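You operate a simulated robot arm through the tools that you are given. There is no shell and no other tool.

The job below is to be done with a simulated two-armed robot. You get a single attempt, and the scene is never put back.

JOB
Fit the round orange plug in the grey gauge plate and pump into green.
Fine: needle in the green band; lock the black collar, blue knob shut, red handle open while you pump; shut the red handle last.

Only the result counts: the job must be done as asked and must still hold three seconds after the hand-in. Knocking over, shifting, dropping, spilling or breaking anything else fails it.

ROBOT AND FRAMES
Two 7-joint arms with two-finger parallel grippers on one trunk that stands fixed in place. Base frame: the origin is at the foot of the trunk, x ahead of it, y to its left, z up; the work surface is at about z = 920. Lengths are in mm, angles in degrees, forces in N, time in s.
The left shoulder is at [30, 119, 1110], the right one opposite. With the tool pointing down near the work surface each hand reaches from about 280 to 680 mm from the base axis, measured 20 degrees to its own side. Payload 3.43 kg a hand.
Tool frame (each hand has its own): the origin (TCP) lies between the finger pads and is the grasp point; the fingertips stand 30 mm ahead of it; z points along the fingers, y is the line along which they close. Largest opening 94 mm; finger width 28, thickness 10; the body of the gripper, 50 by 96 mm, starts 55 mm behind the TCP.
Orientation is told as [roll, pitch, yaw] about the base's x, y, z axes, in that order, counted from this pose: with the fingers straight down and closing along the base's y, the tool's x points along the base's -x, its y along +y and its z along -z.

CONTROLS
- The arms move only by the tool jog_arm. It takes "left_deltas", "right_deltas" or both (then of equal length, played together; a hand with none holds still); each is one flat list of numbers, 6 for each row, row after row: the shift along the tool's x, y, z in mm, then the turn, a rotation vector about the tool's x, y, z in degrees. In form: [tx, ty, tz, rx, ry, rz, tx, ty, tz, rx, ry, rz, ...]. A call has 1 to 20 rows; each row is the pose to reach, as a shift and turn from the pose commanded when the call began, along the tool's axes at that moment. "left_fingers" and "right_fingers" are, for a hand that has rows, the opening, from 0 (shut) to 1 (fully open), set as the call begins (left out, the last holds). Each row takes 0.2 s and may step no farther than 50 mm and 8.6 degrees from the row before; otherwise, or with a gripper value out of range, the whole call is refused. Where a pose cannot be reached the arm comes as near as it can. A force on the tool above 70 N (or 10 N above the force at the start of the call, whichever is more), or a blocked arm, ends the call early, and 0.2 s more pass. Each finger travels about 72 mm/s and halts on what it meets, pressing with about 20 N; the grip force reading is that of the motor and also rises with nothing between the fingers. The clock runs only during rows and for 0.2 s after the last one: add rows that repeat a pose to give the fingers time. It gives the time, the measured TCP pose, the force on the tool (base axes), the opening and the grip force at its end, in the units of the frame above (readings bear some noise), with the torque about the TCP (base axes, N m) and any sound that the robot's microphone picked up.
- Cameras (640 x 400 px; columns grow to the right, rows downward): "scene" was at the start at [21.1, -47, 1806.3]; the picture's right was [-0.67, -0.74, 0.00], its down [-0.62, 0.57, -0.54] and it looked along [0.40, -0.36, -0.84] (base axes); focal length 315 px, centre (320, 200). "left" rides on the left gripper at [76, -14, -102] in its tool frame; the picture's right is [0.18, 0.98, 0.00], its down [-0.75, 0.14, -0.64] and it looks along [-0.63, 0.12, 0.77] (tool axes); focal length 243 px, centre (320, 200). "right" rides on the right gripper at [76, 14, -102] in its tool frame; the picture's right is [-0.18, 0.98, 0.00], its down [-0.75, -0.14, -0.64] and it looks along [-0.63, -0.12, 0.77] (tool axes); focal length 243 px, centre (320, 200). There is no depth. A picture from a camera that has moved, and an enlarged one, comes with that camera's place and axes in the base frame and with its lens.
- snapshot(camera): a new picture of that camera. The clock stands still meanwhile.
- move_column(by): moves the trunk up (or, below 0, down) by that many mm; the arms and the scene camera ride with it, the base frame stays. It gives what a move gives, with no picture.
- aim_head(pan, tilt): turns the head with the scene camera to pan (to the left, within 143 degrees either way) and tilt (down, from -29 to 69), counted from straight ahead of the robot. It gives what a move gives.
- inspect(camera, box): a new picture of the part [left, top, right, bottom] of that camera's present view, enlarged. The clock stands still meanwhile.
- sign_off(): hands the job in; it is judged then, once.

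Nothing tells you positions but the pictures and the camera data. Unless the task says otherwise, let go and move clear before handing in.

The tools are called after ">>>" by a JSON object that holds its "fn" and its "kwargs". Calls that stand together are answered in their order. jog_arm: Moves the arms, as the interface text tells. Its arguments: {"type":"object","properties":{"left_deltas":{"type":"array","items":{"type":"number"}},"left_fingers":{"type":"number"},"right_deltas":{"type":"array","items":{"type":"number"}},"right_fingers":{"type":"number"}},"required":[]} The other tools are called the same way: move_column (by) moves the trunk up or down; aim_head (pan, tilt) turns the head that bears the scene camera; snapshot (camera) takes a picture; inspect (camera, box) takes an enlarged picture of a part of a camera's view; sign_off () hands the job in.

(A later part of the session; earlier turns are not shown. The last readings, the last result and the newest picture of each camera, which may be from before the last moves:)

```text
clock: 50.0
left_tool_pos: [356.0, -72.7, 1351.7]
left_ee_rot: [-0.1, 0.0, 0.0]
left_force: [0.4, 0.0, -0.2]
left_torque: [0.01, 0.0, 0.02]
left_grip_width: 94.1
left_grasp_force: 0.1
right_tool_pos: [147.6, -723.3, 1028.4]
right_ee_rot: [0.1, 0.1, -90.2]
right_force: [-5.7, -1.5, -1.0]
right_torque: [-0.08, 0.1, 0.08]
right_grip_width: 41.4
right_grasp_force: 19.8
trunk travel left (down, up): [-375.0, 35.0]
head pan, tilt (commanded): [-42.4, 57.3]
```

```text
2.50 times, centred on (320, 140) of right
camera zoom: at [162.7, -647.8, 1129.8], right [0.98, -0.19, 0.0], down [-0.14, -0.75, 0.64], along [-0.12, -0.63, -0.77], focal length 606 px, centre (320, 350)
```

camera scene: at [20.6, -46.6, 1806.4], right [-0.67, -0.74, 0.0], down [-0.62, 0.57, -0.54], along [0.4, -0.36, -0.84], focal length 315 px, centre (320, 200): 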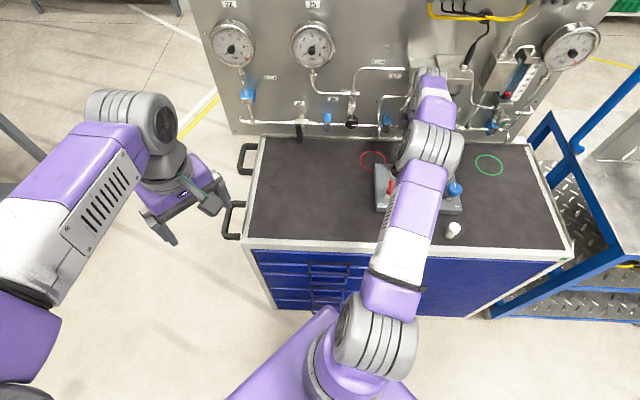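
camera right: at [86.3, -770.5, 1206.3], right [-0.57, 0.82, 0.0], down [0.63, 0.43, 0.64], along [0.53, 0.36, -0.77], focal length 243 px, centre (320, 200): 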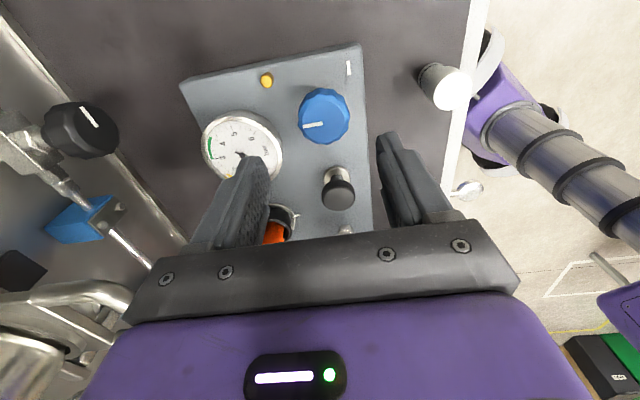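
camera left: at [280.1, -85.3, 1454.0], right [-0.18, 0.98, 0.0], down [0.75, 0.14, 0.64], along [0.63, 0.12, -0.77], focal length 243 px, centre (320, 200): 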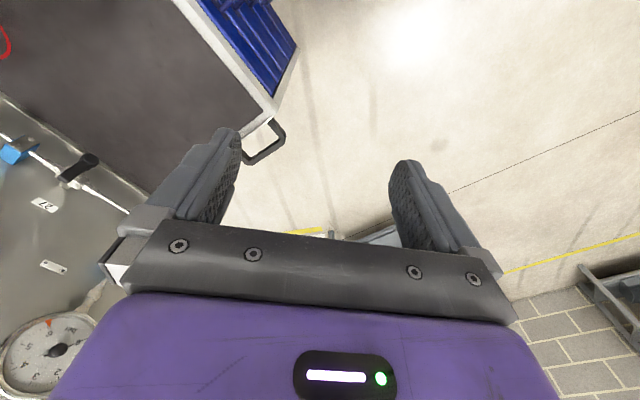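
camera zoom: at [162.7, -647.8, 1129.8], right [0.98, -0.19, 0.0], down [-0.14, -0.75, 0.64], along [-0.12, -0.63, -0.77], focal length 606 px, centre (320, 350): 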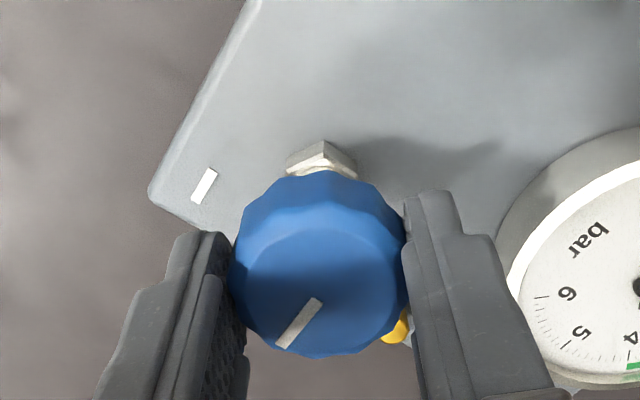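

The pointer moved exactly 90° clockwise, from pointing back to pointing along the plate. Then the knob hit its stop and my grip slipped, so blue is shut. I'll release, rise and check the result.

>>> {"fn": "jog_arm", "kwargs": {"right_deltas": [0, 0, 0, 0, 0, 0, 0, 0, 0, 0, 0, 0, 0, 0, 0, 0, 0, 0], "right_fingers": 0.7}}

>>> {"fn": "jog_arm", "kwargs": {"right_deltas": [0, 0, -25, 0, 0, -8, 0, 0, -55, 0, 0, -16, 0, 0, -80, 0, 0, -24, 0, 0, -80, 0, 0, -32, 0, 0, -80, 0, 0, -40, 0, 0, -80, 0, 0, -45, 0, 0, -80, 0, 0, -45]}}

>>> {"fn": "snapshot", "kwargs": {"camera": "right"}}

>>> {"fn": "snapshot", "kwargs": {"camera": "scene"}}

```text
clock: 50.8
left_tool_pos: [356.2, -71.3, 1350.8]
left_ee_rot: [0.0, 0.0, 0.0]
left_force: [-0.2, -0.1, 0.3]
left_torque: [-0.01, 0.0, -0.01]
left_grip_width: 94.1
left_grasp_force: 0.0
right_tool_pos: [149.5, -723.2, 1028.5]
right_ee_rot: [0.0, -0.1, -90.0]
right_force: [-0.2, -0.4, 0.3]
right_torque: [0.0, 0.01, 0.03]
right_grip_width: 66.1
right_grasp_force: 0.1
trunk travel left (down, up): [-375.0, 35.0]
head pan, tilt (commanded): [-42.4, 57.3]
```

```text
clock: 52.4
left_tool_pos: [356.1, -71.9, 1351.5]
left_ee_rot: [-0.1, 0.0, 0.0]
left_force: [0.4, -0.2, -0.4]
left_torque: [0.02, 0.01, 0.01]
left_grip_width: 94.0
left_grasp_force: 0.1
right_tool_pos: [149.7, -722.5, 1108.2]
right_ee_rot: [0.0, 0.0, -44.9]
right_force: [0.6, 0.1, 0.1]
right_torque: [-0.01, 0.0, -0.01]
right_grip_width: 65.6
right_grasp_force: 0.1
trunk travel left (down, up): [-375.0, 35.0]
head pan, tilt (commanded): [-42.4, 57.3]
```

```text
taken
camera right: at [105.2, -659.8, 1210.4], right [0.82, 0.57, 0.0], down [0.43, -0.63, 0.64], along [0.36, -0.53, -0.77], focal length 243 px, centre (320, 200)
```

right: 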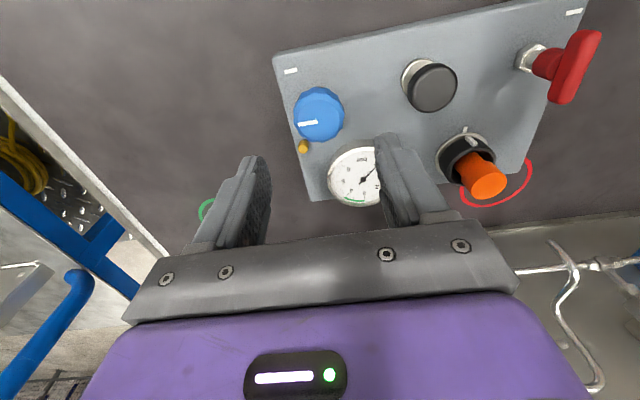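

```text
taken
camera scene: at [21.2, -47.1, 1806.3], right [-0.67, -0.74, 0.0], down [-0.62, 0.57, -0.54], along [0.4, -0.36, -0.84], focal length 315 px, centre (320, 200)
```

scene: 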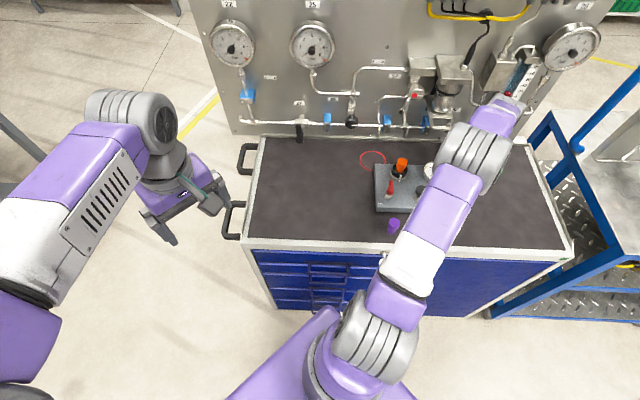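

Blue now points along +u, which is shut. Next I'll close the fingers and hover over the black pump mushroom to centre on it.

>>> {"fn": "jog_arm", "kwargs": {"right_deltas": [0.7, 32, 0, 0, 0, 0, 1.5, 65, 0, 0, 0, 0, 2.2, 97, 0, 0, 0, 0, 2.2, 97, 0, 0, 0, 0], "right_fingers": 0}}

>>> {"fn": "snapshot", "kwargs": {"camera": "right"}}

>>> {"fn": "inspect", "kwargs": {"camera": "right", "box": [260, 50, 400, 170]}}

```text
clock: 53.4
left_tool_pos: [356.0, -73.1, 1350.8]
left_ee_rot: [0.0, 0.0, -0.1]
left_force: [-0.6, 0.2, 0.4]
left_torque: [0.01, 0.0, -0.01]
left_grip_width: 94.3
left_grasp_force: 0.0
right_tool_pos: [216.2, -655.1, 1107.9]
right_ee_rot: [0.0, 0.0, -45.1]
right_force: [-0.4, 0.6, 0.0]
right_torque: [0.0, 0.0, 0.04]
right_grip_width: 0.0
right_grasp_force: 19.6
trunk travel left (down, up): [-375.0, 35.0]
head pan, tilt (commanded): [-42.4, 57.3]
```

```text
taken
camera right: at [171.9, -590.1, 1209.5], right [0.83, 0.56, 0.0], down [0.43, -0.63, 0.64], along [0.36, -0.53, -0.77], focal length 243 px, centre (320, 200)
```

right: 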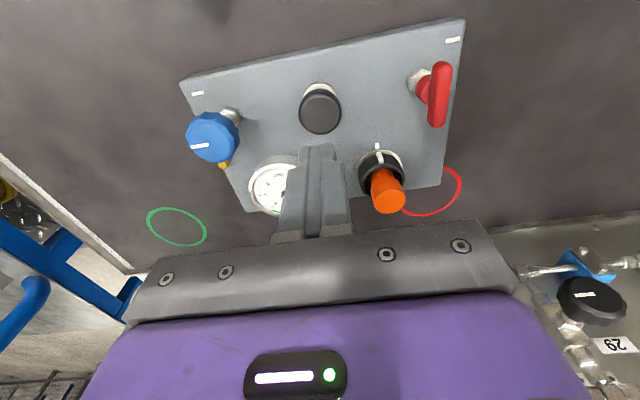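

```text
3.33 times, centred on (330, 110) of right
camera zoom: at [171.9, -590.1, 1209.5], right [0.83, 0.56, 0.0], down [0.43, -0.63, 0.64], along [0.36, -0.53, -0.77], focal length 809 px, centre (287, 500)
```

zoom: 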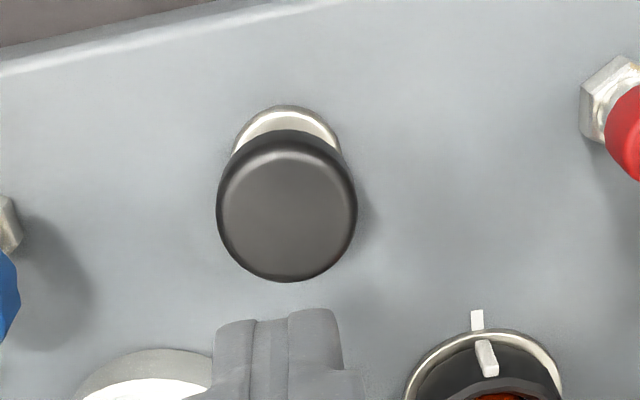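

The mushroom is centred under the fingers. I'll come down and feel for the top of the pump.

>>> {"fn": "jog_arm", "kwargs": {"right_deltas": [0, 0, 25, 0, 0, 0, 0, 0, 50, 0, 0, 0, 0, 0, 62, 0, 0, 0, 0, 0, 68, 0, 0, 0, 0, 0, 74, 0, 0, 0, 0, 0, 78, 0, 0, 0, 0, 0, 78, 0, 0, 0]}}

>>> {"fn": "snapshot", "kwargs": {"camera": "right"}}

```text
clock: 55.0
left_tool_pos: [356.6, -70.9, 1351.6]
left_ee_rot: [0.0, 0.0, 0.0]
left_force: [0.6, -0.2, -0.2]
left_torque: [-0.01, -0.01, 0.02]
left_grip_width: 94.0
left_grasp_force: 0.1
right_tool_pos: [216.9, -653.1, 1030.7]
right_ee_rot: [0.1, 0.0, -44.9]
right_force: [0.4, 0.2, 0.8]
right_torque: [0.01, 0.0, 0.0]
right_grip_width: 0.0
right_grasp_force: 20.4
trunk travel left (down, up): [-375.0, 35.0]
head pan, tilt (commanded): [-42.4, 57.3]
```

```text
taken
camera right: at [172.3, -589.8, 1132.0], right [0.83, 0.56, 0.0], down [0.43, -0.63, 0.64], along [0.36, -0.53, -0.77], focal length 243 px, centre (320, 200)
```

right: 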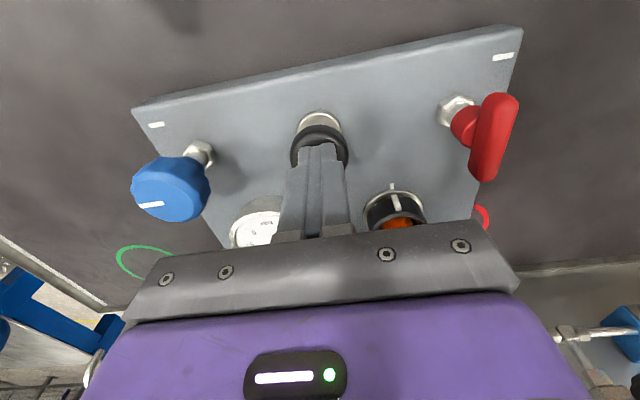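

>>> {"fn": "jog_arm", "kwargs": {"right_deltas": [0, 0, 3, 0, 0, 0, 0, 0, 6, 0, 0, 0, 0, 0, 9, 0, 0, 0, 0, 0, 9, 0, 0, 0]}}

```text
clock: 56.0
left_tool_pos: [356.6, -70.9, 1350.4]
left_ee_rot: [0.0, 0.0, 0.0]
left_force: [0.4, 0.6, 0.1]
left_torque: [-0.01, -0.02, -0.02]
left_grip_width: 93.8
left_grasp_force: 0.1
right_tool_pos: [216.4, -654.5, 1022.0]
right_ee_rot: [0.0, -0.2, -45.0]
right_force: [1.7, -0.5, 3.5]
right_torque: [-0.04, -0.03, 0.03]
right_grip_width: 0.0
right_grasp_force: 20.0
trunk travel left (down, up): [-375.0, 35.0]
head pan, tilt (commanded): [-42.4, 57.3]
```

>>> {"fn": "jog_arm", "kwargs": {"right_deltas": [0, 0, 3, 0, 0, 0, 0, 0, 6, 0, 0, 0, 0, 0, 9, 0, 0, 0, 0, 0, 9, 0, 0, 0]}}

>>> {"fn": "inspect", "kwargs": {"camera": "right", "box": [200, 90, 440, 240]}}

```text
clock: 57.0
left_tool_pos: [356.3, -71.8, 1351.7]
left_ee_rot: [0.0, 0.0, 0.0]
left_force: [0.4, 0.3, 0.2]
left_torque: [-0.01, 0.04, 0.0]
left_grip_width: 94.2
left_grasp_force: 0.1
right_tool_pos: [215.6, -652.6, 1013.7]
right_ee_rot: [0.0, 0.0, -45.1]
right_force: [1.5, -1.9, 5.7]
right_torque: [-0.11, -0.04, 0.06]
right_grip_width: 0.1
right_grasp_force: 20.7
trunk travel left (down, up): [-375.0, 35.0]
head pan, tilt (commanded): [-42.4, 57.3]
heard: click
```

```text
2.67 times, centred on (320, 165) of right
camera zoom: at [172.0, -589.4, 1114.5], right [0.83, 0.56, 0.0], down [0.43, -0.63, 0.64], along [0.36, -0.53, -0.77], focal length 647 px, centre (320, 293)
```

zoom: 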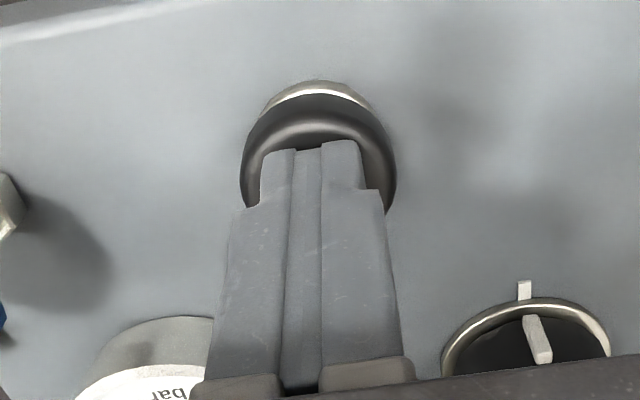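

I heard a click at the bottom of the stroke, so that was one pump. I'll lift off and check whether the needle responds.

>>> {"fn": "jog_arm", "kwargs": {"right_deltas": [0, 0, -10, 0, 0, 0, 0, 0, -20, 0, 0, 0, 0, 0, -50, 0, 0, 0, 0, 30, -80, 0, 0, 0, 0, 60, -90, 0, 0, 0, 0, 60, -90, 0, 0, 0]}}

>>> {"fn": "snapshot", "kwargs": {"camera": "right"}}

>>> {"fn": "inspect", "kwargs": {"camera": "right", "box": [170, 130, 330, 230]}}

```text
clock: 58.4
left_tool_pos: [356.4, -70.4, 1351.7]
left_ee_rot: [-0.1, 0.0, 0.0]
left_force: [-0.2, -0.5, -0.5]
left_torque: [0.0, -0.01, -0.06]
left_grip_width: 94.2
left_grasp_force: 0.0
right_tool_pos: [258.5, -609.6, 1102.4]
right_ee_rot: [-0.1, 0.0, -44.9]
right_force: [-0.3, 0.5, 0.5]
right_torque: [-0.05, 0.01, 0.01]
right_grip_width: 0.0
right_grasp_force: 20.0
trunk travel left (down, up): [-375.0, 35.0]
head pan, tilt (commanded): [-42.4, 57.3]
```

```text
taken
camera right: at [214.5, -546.2, 1203.8], right [0.83, 0.56, 0.0], down [0.43, -0.63, 0.64], along [0.36, -0.53, -0.77], focal length 243 px, centre (320, 200)
```

right: 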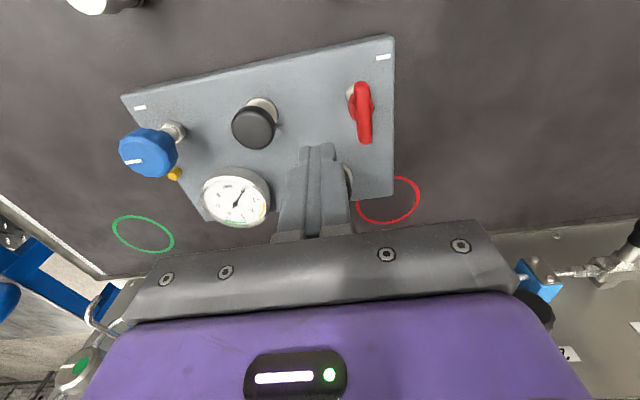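

```text
4.00 times, centred on (250, 180) of right
camera zoom: at [214.5, -546.2, 1203.8], right [0.83, 0.56, 0.0], down [0.43, -0.63, 0.64], along [0.36, -0.53, -0.77], focal length 970 px, centre (600, 280)
```

zoom: 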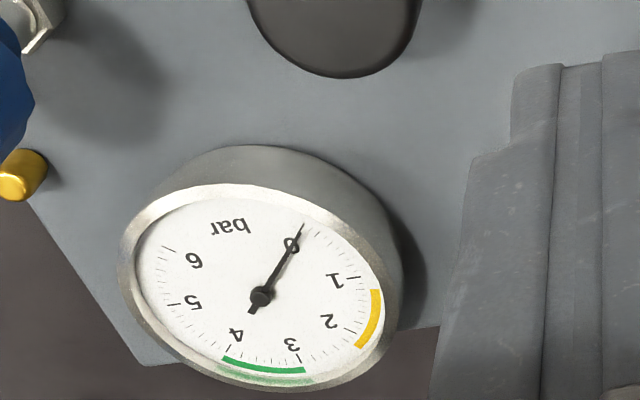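

The needle is still at 0, so the current red-handle position may be shut. I'll hover over the red T-handle to centre on it and try turning it.

>>> {"fn": "jog_arm", "kwargs": {"right_deltas": [-1, 18, 0, 0, 0, 0, -2, 35.6, 0, 0, 0, 0, -2, 35.6, 0, 0, 0, 0], "right_fingers": 0.5}}

>>> {"fn": "snapshot", "kwargs": {"camera": "right"}}

>>> {"fn": "inspect", "kwargs": {"camera": "right", "box": [260, 50, 400, 170]}}

```text
clock: 59.2
left_tool_pos: [355.7, -71.6, 1350.6]
left_ee_rot: [0.1, 0.0, 0.0]
left_force: [0.6, -0.8, 0.5]
left_torque: [0.01, -0.01, -0.03]
left_grip_width: 94.0
left_grasp_force: 0.0
right_tool_pos: [285.1, -586.7, 1103.4]
right_ee_rot: [0.0, 0.1, -45.1]
right_force: [0.4, 0.6, 0.2]
right_torque: [0.0, -0.02, 0.03]
right_grip_width: 47.1
right_grasp_force: 0.0
trunk travel left (down, up): [-375.0, 35.0]
head pan, tilt (commanded): [-42.4, 57.3]
```

```text
taken
camera right: at [240.9, -523.0, 1204.2], right [0.83, 0.56, 0.0], down [0.43, -0.63, 0.64], along [0.36, -0.53, -0.77], focal length 243 px, centre (320, 200)
```

right: 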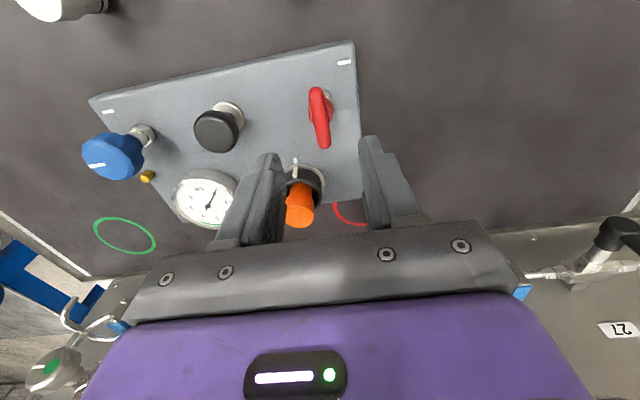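

```text
3.33 times, centred on (330, 110) of right
camera zoom: at [240.9, -523.0, 1204.2], right [0.83, 0.56, 0.0], down [0.43, -0.63, 0.64], along [0.36, -0.53, -0.77], focal length 809 px, centre (287, 500)
```

zoom: 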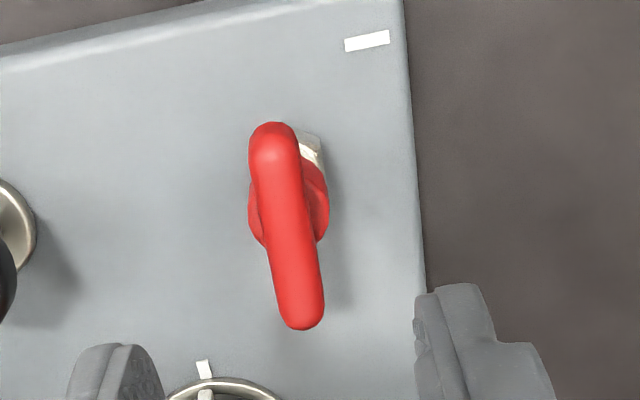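

>>> {"fn": "jog_arm", "kwargs": {"right_deltas": [1, 0, 25, 0, 0, 0, 1, 0, 50, 0, 0, 0, 1, 0, 66, 0, 0, 0, 1, 0, 73, 0, 0, 0, 1, 0, 73, 0, 0, 0]}}

>>> {"fn": "inspect", "kwargs": {"camera": "right", "box": [220, 80, 420, 230]}}

```text
clock: 60.4
left_tool_pos: [356.5, -70.4, 1350.9]
left_ee_rot: [0.0, 0.1, 0.1]
left_force: [-0.2, 0.9, 0.4]
left_torque: [-0.03, 0.0, -0.01]
left_grip_width: 94.0
left_grasp_force: 0.1
right_tool_pos: [284.4, -585.9, 1028.7]
right_ee_rot: [0.0, 0.0, -44.9]
right_force: [0.4, -0.2, 0.2]
right_torque: [0.05, 0.0, 0.03]
right_grip_width: 47.1
right_grasp_force: 0.1
trunk travel left (down, up): [-375.0, 35.0]
head pan, tilt (commanded): [-42.4, 57.3]
```

```text
2.67 times, centred on (320, 155) of right
camera zoom: at [240.1, -522.6, 1131.1], right [0.83, 0.56, 0.0], down [0.43, -0.63, 0.64], along [0.36, -0.53, -0.77], focal length 647 px, centre (320, 320)
```

zoom: 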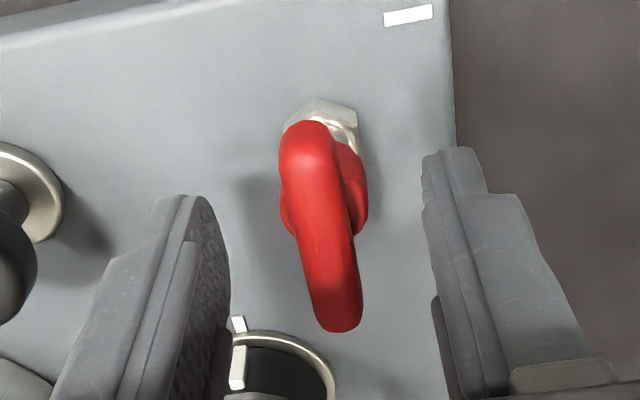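

>>> {"fn": "jog_arm", "kwargs": {"right_deltas": [0, 0, 2, 0, 0, 0, 0, 0, 4, 0, 0, 0, 0, 0, 4, 0, 0, 0]}}

>>> {"fn": "jog_arm", "kwargs": {"right_deltas": [0, 0, 0, 0, 0, 0, 0, 0, 0, 0, 0, 0, 0, 0, 0, 0, 0, 0], "right_fingers": 0}}

>>> {"fn": "inspect", "kwargs": {"camera": "right", "box": [220, 80, 420, 230]}}

```text
clock: 61.2
left_tool_pos: [357.0, -71.1, 1351.3]
left_ee_rot: [0.1, 0.1, 0.0]
left_force: [0.7, -0.5, -0.8]
left_torque: [0.0, 0.0, -0.01]
left_grip_width: 94.0
left_grasp_force: 0.0
right_tool_pos: [283.9, -587.0, 1024.9]
right_ee_rot: [0.0, 0.0, -45.1]
right_force: [0.3, 0.0, -0.5]
right_torque: [0.03, 0.01, 0.0]
right_grip_width: 47.1
right_grasp_force: 0.1
trunk travel left (down, up): [-375.0, 35.0]
head pan, tilt (commanded): [-42.4, 57.3]
```

```text
clock: 62.0
left_tool_pos: [355.9, -70.8, 1350.7]
left_ee_rot: [0.0, 0.1, -0.1]
left_force: [-0.5, 1.2, -0.7]
left_torque: [0.0, 0.0, -0.04]
left_grip_width: 94.1
left_grasp_force: 0.0
right_tool_pos: [284.6, -586.1, 1025.3]
right_ee_rot: [0.0, 0.1, -45.0]
right_force: [1.8, 2.2, -0.6]
right_torque: [0.03, -0.14, 0.03]
right_grip_width: 20.7
right_grasp_force: 19.8
trunk travel left (down, up): [-375.0, 35.0]
head pan, tilt (commanded): [-42.4, 57.3]
```

```text
2.67 times, centred on (320, 155) of right
camera zoom: at [240.8, -522.5, 1126.8], right [0.83, 0.56, 0.0], down [0.43, -0.63, 0.64], along [0.36, -0.53, -0.77], focal length 647 px, centre (320, 320)
```

zoom: 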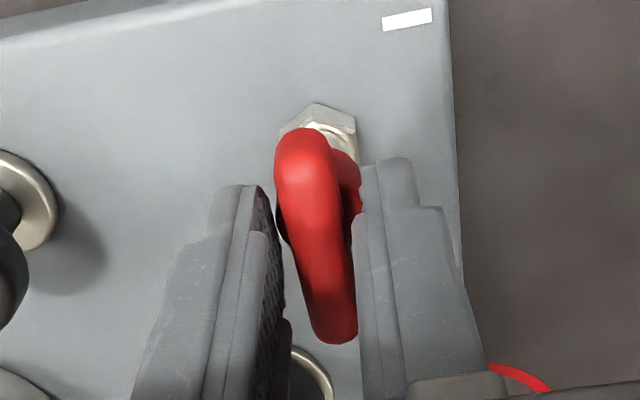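

The fingers closed on the round hub (20.7 mm) rather than the bar. I'll open, raise 5 mm and re-grip the bar.

>>> {"fn": "jog_arm", "kwargs": {"right_deltas": [0, 0, 0, 0, 0, 0, 0, 0, -2, 0, 0, 0, 0, 0, -5.5, 0, 0, 0, 0, 0, -5.5, 0, 0, 0], "right_fingers": 0.4}}

>>> {"fn": "jog_arm", "kwargs": {"right_deltas": [0, 0, 0, 0, 0, 0, 0, 0, 0, 0, 0, 0, 0, 0, 0, 0, 0, 0], "right_fingers": 0}}

>>> {"fn": "inspect", "kwargs": {"camera": "right", "box": [220, 80, 420, 230]}}

```text
clock: 63.0
left_tool_pos: [356.2, -71.6, 1352.1]
left_ee_rot: [0.1, 0.0, 0.0]
left_force: [0.5, -0.4, 1.0]
left_torque: [-0.01, 0.03, -0.01]
left_grip_width: 94.2
left_grasp_force: 0.1
right_tool_pos: [284.2, -585.9, 1030.7]
right_ee_rot: [0.0, 0.0, -44.9]
right_force: [-0.1, 0.1, 0.8]
right_torque: [0.0, -0.02, -0.03]
right_grip_width: 37.5
right_grasp_force: 0.0
trunk travel left (down, up): [-375.0, 35.0]
head pan, tilt (commanded): [-42.4, 57.3]
```

```text
clock: 63.8
left_tool_pos: [356.7, -71.2, 1351.5]
left_ee_rot: [0.1, -0.1, -0.1]
left_force: [-0.1, 0.3, 0.4]
left_torque: [-0.01, -0.02, 0.0]
left_grip_width: 94.0
left_grasp_force: 0.1
right_tool_pos: [284.6, -586.4, 1031.0]
right_ee_rot: [-0.1, 0.0, -45.0]
right_force: [1.7, 1.0, 1.0]
right_torque: [0.14, 0.04, 0.0]
right_grip_width: 12.0
right_grasp_force: 20.1
trunk travel left (down, up): [-375.0, 35.0]
head pan, tilt (commanded): [-42.4, 57.3]
```

```text
2.67 times, centred on (320, 155) of right
camera zoom: at [240.7, -522.3, 1132.8], right [0.83, 0.56, 0.0], down [0.43, -0.63, 0.64], along [0.36, -0.53, -0.77], focal length 647 px, centre (320, 320)
```

zoom: 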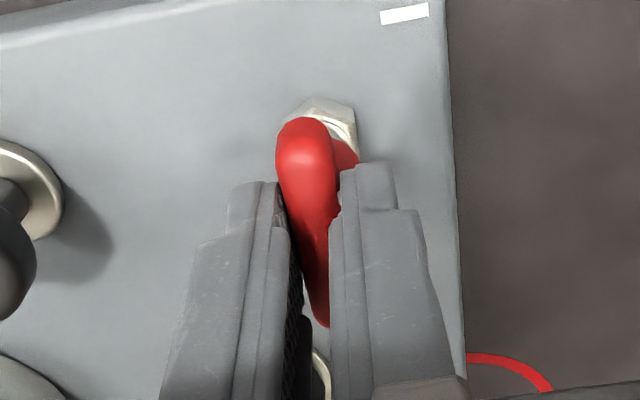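

I now hold the bar at 12 mm. I'll try counterclockwise first (the usual opening direction), gently by 12°, and read the torque.

>>> {"fn": "jog_arm", "kwargs": {"right_deltas": [0, 0, 0, 0, 0, -4, 0, 0, 0, 0, 0, -8, 0, 0, 0, 0, 0, -12, 0, 0, 0, 0, 0, -12]}}

>>> {"fn": "inspect", "kwargs": {"camera": "right", "box": [220, 80, 420, 230]}}

```text
clock: 64.8
left_tool_pos: [356.6, -71.4, 1351.0]
left_ee_rot: [0.0, 0.1, 0.1]
left_force: [-0.2, 0.4, 0.0]
left_torque: [0.0, -0.01, -0.02]
left_grip_width: 94.0
left_grasp_force: 0.1
right_tool_pos: [285.0, -586.7, 1031.6]
right_ee_rot: [0.0, -0.1, -32.9]
right_force: [0.8, 2.0, 0.7]
right_torque: [-0.08, -0.16, 0.01]
right_grip_width: 12.2
right_grasp_force: 19.8
trunk travel left (down, up): [-375.0, 35.0]
head pan, tilt (commanded): [-42.4, 57.3]
```

```text
2.67 times, centred on (320, 155) of right
camera zoom: at [228.2, -533.1, 1132.8], right [0.69, 0.73, 0.0], down [0.56, -0.53, 0.64], along [0.47, -0.44, -0.77], focal length 647 px, centre (320, 320)
```

zoom: 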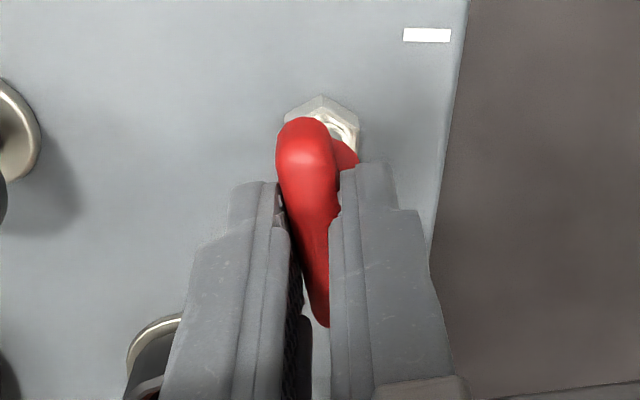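

It turns counterclockwise freely, so it was at the clockwise (shut) end. I'll carry on to the quarter turn.

>>> {"fn": "jog_arm", "kwargs": {"right_deltas": [0, 0, 0, 0, 0, -7, 0, 0, 0, 0, 0, -14, 0, 0, 0, 0, 0, -21, 0, 0, 0, 0, 0, -28, 0, 0, 0, 0, 0, -35, 0, 0, 0, 0, 0, -42, 0, 0, 0, 0, 0, -49, 0, 0, 0, 0, 0, -56, 0, 0, 0, 0, 0, -63, 0, 0, 0, 0, 0, -63]}}

>>> {"fn": "inspect", "kwargs": {"camera": "right", "box": [220, 80, 420, 230]}}

```text
clock: 67.0
left_tool_pos: [356.6, -72.4, 1350.7]
left_ee_rot: [-0.1, 0.0, 0.0]
left_force: [-0.2, -0.1, 0.2]
left_torque: [-0.01, 0.01, -0.02]
left_grip_width: 94.1
left_grasp_force: 0.0
right_tool_pos: [284.7, -586.7, 1030.9]
right_ee_rot: [-0.1, 0.0, 30.2]
right_force: [2.2, -5.6, 1.6]
right_torque: [-0.08, 0.02, 0.04]
right_grip_width: 11.6
right_grasp_force: 19.7
trunk travel left (down, up): [-375.0, 35.0]
head pan, tilt (commanded): [-42.4, 57.3]
```

```text
2.67 times, centred on (320, 155) of right
camera zoom: at [211.2, -613.5, 1132.7], right [-0.33, 0.94, 0.0], down [0.72, 0.26, 0.64], along [0.61, 0.21, -0.77], focal length 647 px, centre (320, 320)
```

zoom: 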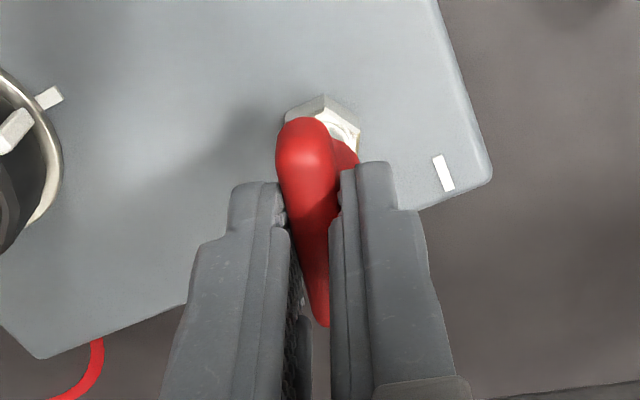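

>>> {"fn": "jog_arm", "kwargs": {"right_deltas": [0, 0, 0, 0, 0, -5, 0, 0, 0, 0, 0, -10, 0, 0, 0, 0, 0, -15, 0, 0, 0, 0, 0, -18, 0, 0, 0, 0, 0, -18]}}

>>> {"fn": "inspect", "kwargs": {"camera": "right", "box": [220, 80, 420, 230]}}

```text
clock: 68.2
left_tool_pos: [357.3, -72.9, 1351.4]
left_ee_rot: [0.0, 0.0, 0.0]
left_force: [0.7, 0.4, -0.1]
left_torque: [-0.01, 0.0, 0.02]
left_grip_width: 93.7
left_grasp_force: 0.0
right_tool_pos: [285.4, -588.1, 1031.9]
right_ee_rot: [-0.1, 0.1, 48.0]
right_force: [4.5, -10.4, 5.3]
right_torque: [0.1, -0.18, -0.6]
right_grip_width: 12.9
right_grasp_force: 19.6
trunk travel left (down, up): [-375.0, 35.0]
head pan, tilt (commanded): [-42.4, 57.3]
```

```text
2.67 times, centred on (320, 155) of right
camera zoom: at [222.8, -634.9, 1132.7], right [-0.61, 0.79, 0.0], down [0.61, 0.47, 0.64], along [0.51, 0.39, -0.77], focal length 647 px, centre (320, 320)
```

zoom: 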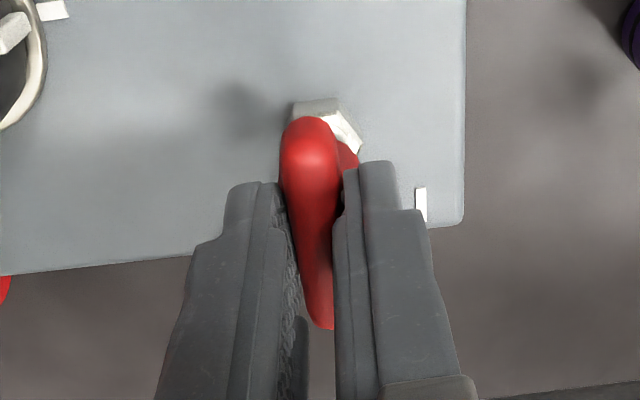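

I reached the counterclockwise end stop after exactly 90°. I'll relax, release and rise, then pump and watch the gauge.

>>> {"fn": "jog_arm", "kwargs": {"right_deltas": [0, 0, 0, 0, 0, 2, 0, 0, 0, 0, 0, 3, 0, 0, 0, 0, 0, 3]}}

>>> {"fn": "jog_arm", "kwargs": {"right_deltas": [0, 0, 0, 0, 0, 0, 0, 0, 0, 0, 0, 0, 0, 0, -20, 0, 0, 0, 0, 0, -50, 0, 0, 0, 0, 0, -75, 0, 0, 0, 0, 0, -75, 0, 0, 0], "right_fingers": 0.35}}

>>> {"fn": "snapshot", "kwargs": {"camera": "right"}}

```text
clock: 69.0
left_tool_pos: [357.4, -73.2, 1351.7]
left_ee_rot: [0.0, 0.0, 0.0]
left_force: [-0.1, -0.5, 0.5]
left_torque: [0.03, 0.0, -0.02]
left_grip_width: 94.1
left_grasp_force: 0.1
right_tool_pos: [285.9, -588.0, 1031.3]
right_ee_rot: [-0.1, -0.1, 44.9]
right_force: [5.2, -10.4, 5.7]
right_torque: [-0.03, -0.25, -0.04]
right_grip_width: 11.8
right_grasp_force: 20.0
trunk travel left (down, up): [-375.0, 35.0]
head pan, tilt (commanded): [-42.4, 57.3]
```

```text
clock: 70.4
left_tool_pos: [356.6, -71.5, 1351.0]
left_ee_rot: [0.0, -0.1, 0.0]
left_force: [-0.7, -0.6, -0.8]
left_torque: [0.0, 0.01, 0.0]
left_grip_width: 94.1
left_grasp_force: 0.0
right_tool_pos: [284.1, -587.7, 1105.9]
right_ee_rot: [0.0, 0.1, 45.0]
right_force: [-0.1, -0.2, 0.5]
right_torque: [0.01, 0.02, 0.01]
right_grip_width: 32.9
right_grasp_force: 0.0
trunk travel left (down, up): [-375.0, 35.0]
head pan, tilt (commanded): [-42.4, 57.3]
```

```text
taken
camera right: at [220.0, -631.3, 1208.0], right [-0.56, 0.83, 0.0], down [0.63, 0.43, 0.64], along [0.53, 0.36, -0.77], focal length 243 px, centre (320, 200)
```

right: 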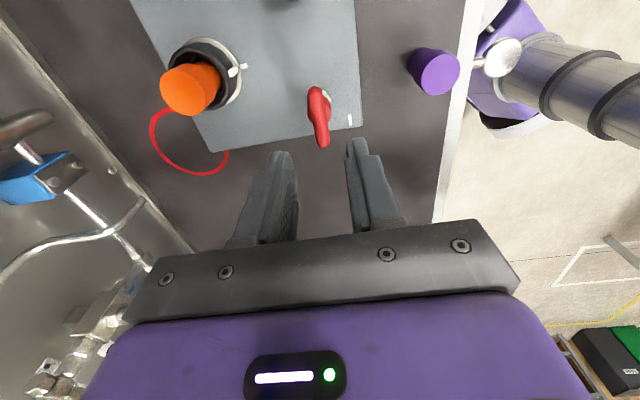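

The red handle now lies along the plate, at its open stop. From this hand yaw I can see the gauge while over the pump, so I'll move there with the fingers closed.

>>> {"fn": "jog_arm", "kwargs": {"right_deltas": [32, 0, 0, 0, 0, 0, 64, 0, 0, 0, 0, 0, 94.6, 0.4, 0, 0, 0, 0, 94.6, 0.4, 0, 0, 0, 0], "right_fingers": 0}}

>>> {"fn": "snapshot", "kwargs": {"camera": "right"}}

>>> {"fn": "inspect", "kwargs": {"camera": "right", "box": [270, 40, 380, 150]}}

```text
clock: 71.4
left_tool_pos: [356.0, -71.5, 1352.4]
left_ee_rot: [0.1, 0.0, 0.0]
left_force: [0.0, -0.1, -0.5]
left_torque: [-0.03, -0.01, 0.01]
left_grip_width: 93.9
left_grasp_force: 0.0
right_tool_pos: [217.7, -653.2, 1105.3]
right_ee_rot: [-0.1, 0.0, 45.0]
right_force: [0.3, 0.2, -0.1]
right_torque: [0.01, 0.0, 0.0]
right_grip_width: 0.0
right_grasp_force: 20.3
trunk travel left (down, up): [-375.0, 35.0]
head pan, tilt (commanded): [-42.4, 57.3]
```

```text
taken
camera right: at [153.5, -697.2, 1207.7], right [-0.56, 0.83, 0.0], down [0.63, 0.43, 0.64], along [0.53, 0.36, -0.77], focal length 243 px, centre (320, 200)
```

right: 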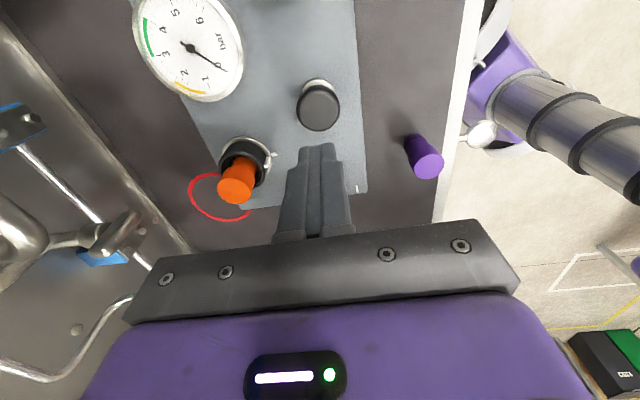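

```text
3.64 times, centred on (325, 95) of right
camera zoom: at [153.5, -697.2, 1207.7], right [-0.56, 0.83, 0.0], down [0.63, 0.43, 0.64], along [0.53, 0.36, -0.77], focal length 882 px, centre (302, 582)
```

zoom: 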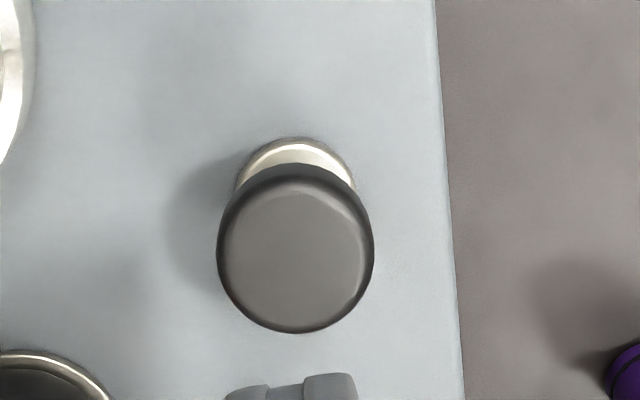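

>>> {"fn": "jog_arm", "kwargs": {"right_deltas": [0, -1.2, 30, 0, 0, 0, 0, -1.2, 60, 0, 0, 0, 0, -1.2, 78, 0, 0, 0, 0, -1.2, 84, 0, 0, 0, 0, -1.2, 89, 0, 0, 0, 0, -1.2, 93, 0, 0, 0, 0, -1.2, 94, 0, 0, 0]}}

>>> {"fn": "snapshot", "kwargs": {"camera": "right"}}

```text
clock: 73.0
left_tool_pos: [356.5, -71.1, 1352.0]
left_ee_rot: [0.0, -0.1, 0.1]
left_force: [0.3, -0.5, 0.2]
left_torque: [0.02, 0.0, -0.02]
left_grip_width: 93.8
left_grasp_force: 0.1
right_tool_pos: [218.6, -654.3, 1012.8]
right_ee_rot: [-0.1, 0.0, 45.1]
right_force: [-2.2, -1.0, 6.0]
right_torque: [-0.01, 0.08, 0.0]
right_grip_width: 0.2
right_grasp_force: 19.8
trunk travel left (down, up): [-375.0, 35.0]
head pan, tilt (commanded): [-42.4, 57.3]
heard: click
```

```text
taken
camera right: at [153.3, -697.7, 1114.7], right [-0.56, 0.83, 0.0], down [0.63, 0.43, 0.64], along [0.53, 0.36, -0.77], focal length 243 px, centre (320, 200)
```

right: 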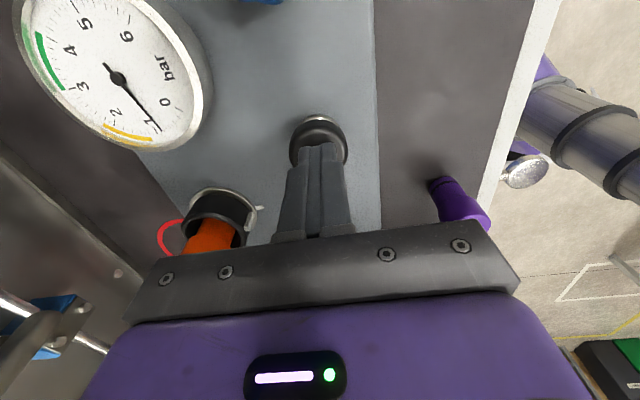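

The needle is rising and the gauge is fully visible. I'll read it closely.

>>> {"fn": "inspect", "kwargs": {"camera": "right", "box": [20, 0, 220, 160]}}

```text
2.50 times, centred on (120, 80) of right
camera zoom: at [153.3, -697.7, 1114.7], right [-0.56, 0.83, 0.0], down [0.63, 0.43, 0.64], along [0.53, 0.36, -0.77], focal length 606 px, centre (820, 500)
```

zoom: 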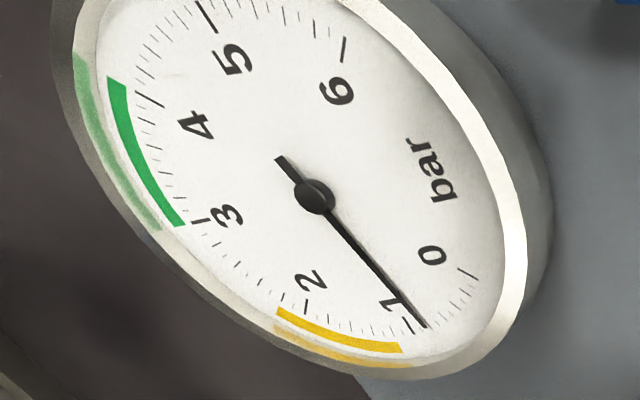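

It reads about 0.85 bar after one stroke. I'll release and do the second stroke.

>>> {"fn": "jog_arm", "kwargs": {"right_deltas": [0, 0, -6, 0, 0, 0, 0, 0, -14, 0, 0, 0, 0, 0, -18, 0, 0, 0, 0, 0, -18, 0, 0, 0]}}

>>> {"fn": "inspect", "kwargs": {"camera": "right", "box": [20, 0, 220, 160]}}

>>> {"fn": "jog_arm", "kwargs": {"right_deltas": [0, 0, 6, 0, 0, 0, 0, 0, 11, 0, 0, 0, 0, 0, 16, 0, 0, 0, 0, 0, 18, 0, 0, 0]}}

>>> {"fn": "inspect", "kwargs": {"camera": "right", "box": [20, 0, 220, 160]}}

```text
clock: 74.0
left_tool_pos: [356.7, -71.1, 1351.7]
left_ee_rot: [0.1, 0.0, 0.0]
left_force: [-0.5, -0.3, -0.9]
left_torque: [0.02, 0.0, -0.01]
left_grip_width: 94.0
left_grasp_force: 0.0
right_tool_pos: [218.6, -653.4, 1031.6]
right_ee_rot: [0.0, 0.1, 45.0]
right_force: [-0.7, 0.0, 1.0]
right_torque: [0.04, -0.03, 0.01]
right_grip_width: 0.0
right_grasp_force: 20.3
trunk travel left (down, up): [-375.0, 35.0]
head pan, tilt (commanded): [-42.4, 57.3]
```

```text
2.50 times, centred on (120, 80) of right
camera zoom: at [154.3, -697.4, 1131.8], right [-0.57, 0.82, 0.0], down [0.63, 0.43, 0.64], along [0.53, 0.36, -0.77], focal length 606 px, centre (820, 500)
```

zoom: 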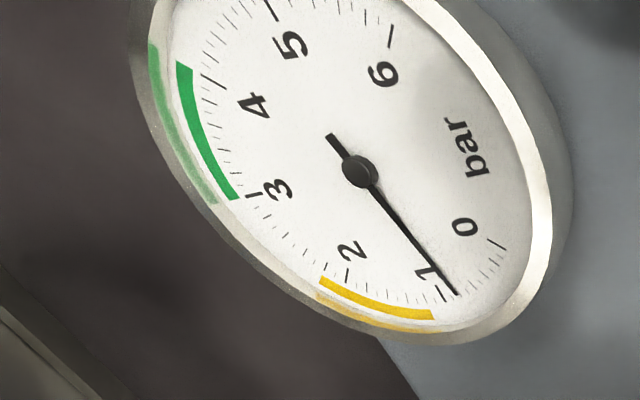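

```text
clock: 75.0
left_tool_pos: [356.7, -69.9, 1351.5]
left_ee_rot: [-0.1, 0.1, 0.0]
left_force: [0.0, 0.7, -0.5]
left_torque: [0.01, -0.02, -0.01]
left_grip_width: 94.2
left_grasp_force: 0.1
right_tool_pos: [218.2, -654.3, 1013.2]
right_ee_rot: [-0.1, 0.0, 45.0]
right_force: [2.0, 0.1, 6.6]
right_torque: [-0.01, -0.04, 0.02]
right_grip_width: 0.0
right_grasp_force: 19.9
trunk travel left (down, up): [-375.0, 35.0]
head pan, tilt (commanded): [-42.4, 57.3]
heard: click
```

```text
2.50 times, centred on (120, 80) of right
camera zoom: at [154.1, -697.2, 1114.7], right [-0.56, 0.83, 0.0], down [0.63, 0.43, 0.64], along [0.53, 0.36, -0.77], focal length 606 px, centre (820, 500)
```

zoom: 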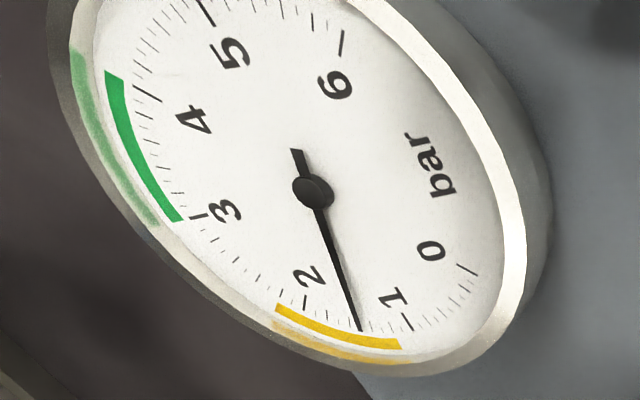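

It reads about 1.45 after two strokes and holds. I'll do the third.

>>> {"fn": "jog_arm", "kwargs": {"right_deltas": [0, 0, -8, 0, 0, 0, 0, 0, -18, 0, 0, 0, 0, 0, -18, 0, 0, 0]}}

>>> {"fn": "inspect", "kwargs": {"camera": "right", "box": [20, 0, 220, 160]}}

>>> {"fn": "jog_arm", "kwargs": {"right_deltas": [0, 0, 6, 0, 0, 0, 0, 0, 11, 0, 0, 0, 0, 0, 16, 0, 0, 0, 0, 0, 18, 0, 0, 0]}}

>>> {"fn": "inspect", "kwargs": {"camera": "right", "box": [20, 0, 220, 160]}}

```text
clock: 75.8
left_tool_pos: [356.4, -71.2, 1350.1]
left_ee_rot: [0.0, 0.0, 0.0]
left_force: [0.2, 0.8, -0.2]
left_torque: [0.0, -0.04, 0.01]
left_grip_width: 94.1
left_grasp_force: 0.1
right_tool_pos: [217.9, -652.8, 1030.5]
right_ee_rot: [0.1, -0.1, 45.0]
right_force: [-2.2, 0.0, 0.8]
right_torque: [0.02, 0.02, -0.02]
right_grip_width: 0.0
right_grasp_force: 19.7
trunk travel left (down, up): [-375.0, 35.0]
head pan, tilt (commanded): [-42.4, 57.3]
```

```text
2.50 times, centred on (120, 80) of right
camera zoom: at [153.3, -697.4, 1132.0], right [-0.56, 0.83, 0.0], down [0.63, 0.43, 0.64], along [0.53, 0.36, -0.77], focal length 606 px, centre (820, 500)
```

zoom: 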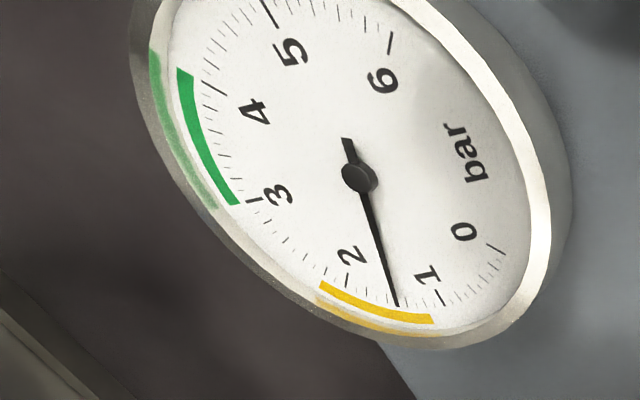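

```text
clock: 76.8
left_tool_pos: [356.0, -71.1, 1352.6]
left_ee_rot: [0.0, -0.1, 0.0]
left_force: [0.3, 0.3, -0.1]
left_torque: [0.01, 0.0, 0.0]
left_grip_width: 94.3
left_grasp_force: 0.1
right_tool_pos: [219.1, -653.1, 1013.9]
right_ee_rot: [-0.1, 0.1, 44.9]
right_force: [-0.8, 0.7, 6.9]
right_torque: [0.01, 0.03, 0.03]
right_grip_width: 0.0
right_grasp_force: 20.1
trunk travel left (down, up): [-375.0, 35.0]
head pan, tilt (commanded): [-42.4, 57.3]
heard: click
```

```text
2.50 times, centred on (120, 80) of right
camera zoom: at [153.5, -697.3, 1114.8], right [-0.56, 0.83, 0.0], down [0.63, 0.43, 0.64], along [0.53, 0.36, -0.77], focal length 606 px, centre (820, 500)
```

zoom: 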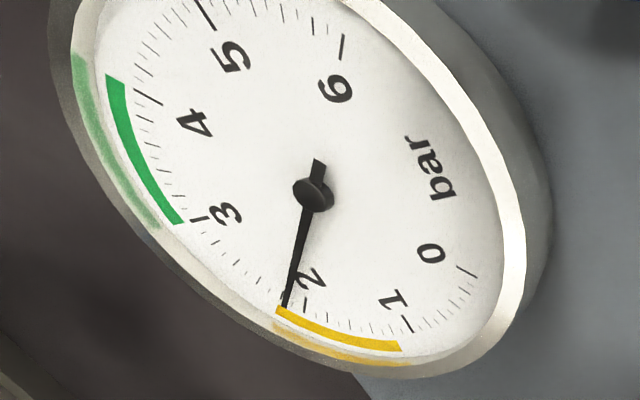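

It is about 2.15 after three strokes, roughly 0.65 per stroke. I'll do the fourth and read again.

>>> {"fn": "jog_arm", "kwargs": {"right_deltas": [0, 0, -8, 0, 0, 0, 0, 0, -18, 0, 0, 0, 0, 0, -18, 0, 0, 0]}}

>>> {"fn": "jog_arm", "kwargs": {"right_deltas": [0, 0, 6, 0, 0, 0, 0, 0, 11, 0, 0, 0, 0, 0, 16, 0, 0, 0, 0, 0, 18, 0, 0, 0]}}

>>> {"fn": "jog_arm", "kwargs": {"right_deltas": [0, 0, -8, 0, 0, 0, 0, 0, -18, 0, 0, 0, 0, 0, -18, 0, 0, 0]}}

>>> {"fn": "inspect", "kwargs": {"camera": "right", "box": [20, 0, 220, 160]}}

```text
clock: 77.6
left_tool_pos: [355.4, -71.1, 1351.5]
left_ee_rot: [-0.1, 0.0, 0.0]
left_force: [0.4, 0.6, 0.7]
left_torque: [-0.01, -0.01, -0.02]
left_grip_width: 94.0
left_grasp_force: 0.0
right_tool_pos: [217.1, -653.4, 1030.4]
right_ee_rot: [0.1, 0.1, 45.0]
right_force: [0.4, 0.2, 0.3]
right_torque: [0.02, -0.02, 0.01]
right_grip_width: 0.2
right_grasp_force: 19.5
trunk travel left (down, up): [-375.0, 35.0]
head pan, tilt (commanded): [-42.4, 57.3]
```

```text
clock: 78.6
left_tool_pos: [356.5, -71.3, 1352.2]
left_ee_rot: [0.0, 0.0, -0.1]
left_force: [0.6, -0.6, -0.6]
left_torque: [-0.01, -0.02, 0.0]
left_grip_width: 94.1
left_grasp_force: 0.1
right_tool_pos: [217.2, -653.0, 1012.5]
right_ee_rot: [-0.1, -0.1, 45.0]
right_force: [0.2, 0.7, 7.4]
right_torque: [0.02, -0.01, 0.06]
right_grip_width: 0.0
right_grasp_force: 19.7
trunk travel left (down, up): [-375.0, 35.0]
head pan, tilt (commanded): [-42.4, 57.3]
heard: click
```

```text
clock: 79.4
left_tool_pos: [356.2, -71.8, 1350.6]
left_ee_rot: [0.0, 0.0, 0.0]
left_force: [-0.5, 0.6, 0.2]
left_torque: [0.0, -0.01, 0.03]
left_grip_width: 94.0
left_grasp_force: 0.1
right_tool_pos: [217.7, -654.0, 1030.5]
right_ee_rot: [0.1, 0.0, 45.0]
right_force: [0.1, 0.4, 0.7]
right_torque: [0.01, 0.02, 0.0]
right_grip_width: 0.0
right_grasp_force: 20.2
trunk travel left (down, up): [-375.0, 35.0]
head pan, tilt (commanded): [-42.4, 57.3]
```

```text
2.50 times, centred on (120, 80) of right
camera zoom: at [153.2, -697.4, 1131.6], right [-0.56, 0.83, 0.0], down [0.63, 0.43, 0.64], along [0.53, 0.36, -0.77], focal length 606 px, centre (820, 500)
```

zoom: 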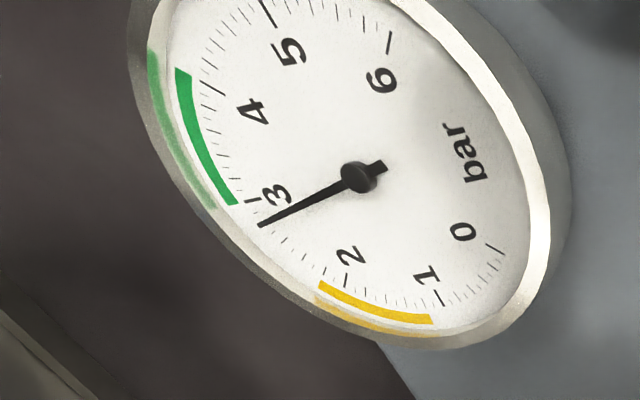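

It reads about 2.75, and one more stroke should land near 3.4, inside the green band.

>>> {"fn": "jog_arm", "kwargs": {"right_deltas": [0, 0, 6, 0, 0, 0, 0, 0, 11, 0, 0, 0, 0, 0, 16, 0, 0, 0, 0, 0, 18, 0, 0, 0]}}

>>> {"fn": "jog_arm", "kwargs": {"right_deltas": [0, 0, -8, 0, 0, 0, 0, 0, -18, 0, 0, 0, 0, 0, -18, 0, 0, 0]}}

>>> {"fn": "inspect", "kwargs": {"camera": "right", "box": [20, 0, 220, 160]}}

```text
clock: 80.4
left_tool_pos: [356.4, -70.9, 1350.5]
left_ee_rot: [0.1, 0.0, 0.1]
left_force: [-0.1, 0.1, 0.3]
left_torque: [0.0, -0.03, 0.03]
left_grip_width: 93.6
left_grasp_force: 0.2
right_tool_pos: [217.6, -654.6, 1011.7]
right_ee_rot: [0.0, 0.0, 45.0]
right_force: [-2.3, 1.8, 6.3]
right_torque: [0.02, 0.05, 0.01]
right_grip_width: 0.0
right_grasp_force: 19.6
trunk travel left (down, up): [-375.0, 35.0]
head pan, tilt (commanded): [-42.4, 57.3]
heard: click
```

```text
clock: 81.2
left_tool_pos: [356.7, -71.8, 1351.9]
left_ee_rot: [0.0, 0.0, -0.1]
left_force: [0.0, -0.1, 0.2]
left_torque: [-0.04, 0.01, 0.01]
left_grip_width: 93.9
left_grasp_force: 0.2
right_tool_pos: [217.8, -654.4, 1030.2]
right_ee_rot: [0.1, 0.0, 45.0]
right_force: [0.9, -1.0, 1.3]
right_torque: [0.01, 0.02, -0.02]
right_grip_width: 0.0
right_grasp_force: 20.1
trunk travel left (down, up): [-375.0, 35.0]
head pan, tilt (commanded): [-42.4, 57.3]
```

```text
2.50 times, centred on (120, 80) of right
camera zoom: at [153.8, -697.7, 1131.9], right [-0.56, 0.83, 0.0], down [0.63, 0.43, 0.64], along [0.53, 0.36, -0.77], focal length 606 px, centre (820, 500)
```

zoom: 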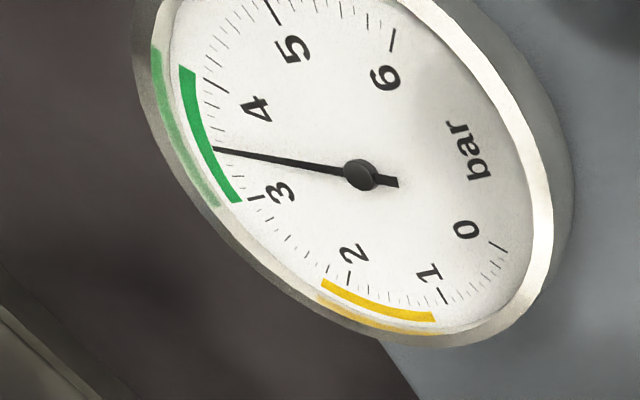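

The needle is at about 3.45 bar, in the middle of the green band. Next I'll shut the red handle: rise, move over it and open the fingers.

>>> {"fn": "jog_arm", "kwargs": {"right_deltas": [0, 0, -30, 0, 0, 0, 0, 0, -65, 0, 0, 0, -30, -0.7, -75, 0, 0, 0, -65, -1.5, -75, 0, 0, 0, -95, -2.2, -75, 0, 0, 0, -95, -2.2, -75, 0, 0, 0], "right_fingers": 0.4}}

>>> {"fn": "snapshot", "kwargs": {"camera": "right"}}

>>> {"fn": "inspect", "kwargs": {"camera": "right", "box": [260, 50, 400, 170]}}

```text
clock: 82.6
left_tool_pos: [356.2, -72.2, 1351.4]
left_ee_rot: [0.0, 0.0, -0.1]
left_force: [-0.1, 0.2, 0.3]
left_torque: [0.01, -0.05, 0.04]
left_grip_width: 93.7
left_grasp_force: 0.1
right_tool_pos: [286.2, -589.1, 1107.4]
right_ee_rot: [0.1, 0.0, 45.0]
right_force: [0.6, 0.8, 0.0]
right_torque: [0.07, -0.01, -0.02]
right_grip_width: 37.8
right_grasp_force: 0.1
trunk travel left (down, up): [-375.0, 35.0]
head pan, tilt (commanded): [-42.4, 57.3]
```

```text
taken
camera right: at [222.6, -632.8, 1207.4], right [-0.56, 0.83, 0.0], down [0.63, 0.43, 0.64], along [0.53, 0.36, -0.77], focal length 243 px, centre (320, 200)
```

right: 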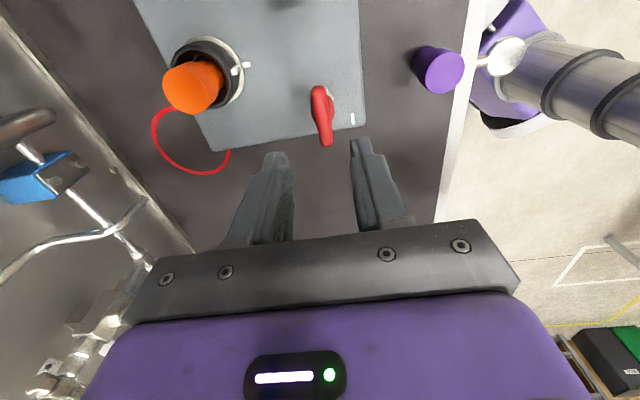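

```text
3.33 times, centred on (330, 110) of right
camera zoom: at [222.6, -632.8, 1207.4], right [-0.56, 0.83, 0.0], down [0.63, 0.43, 0.64], along [0.53, 0.36, -0.77], focal length 809 px, centre (287, 500)
```

zoom: 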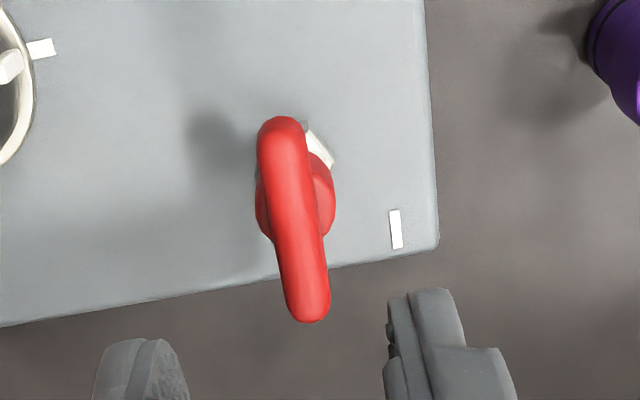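

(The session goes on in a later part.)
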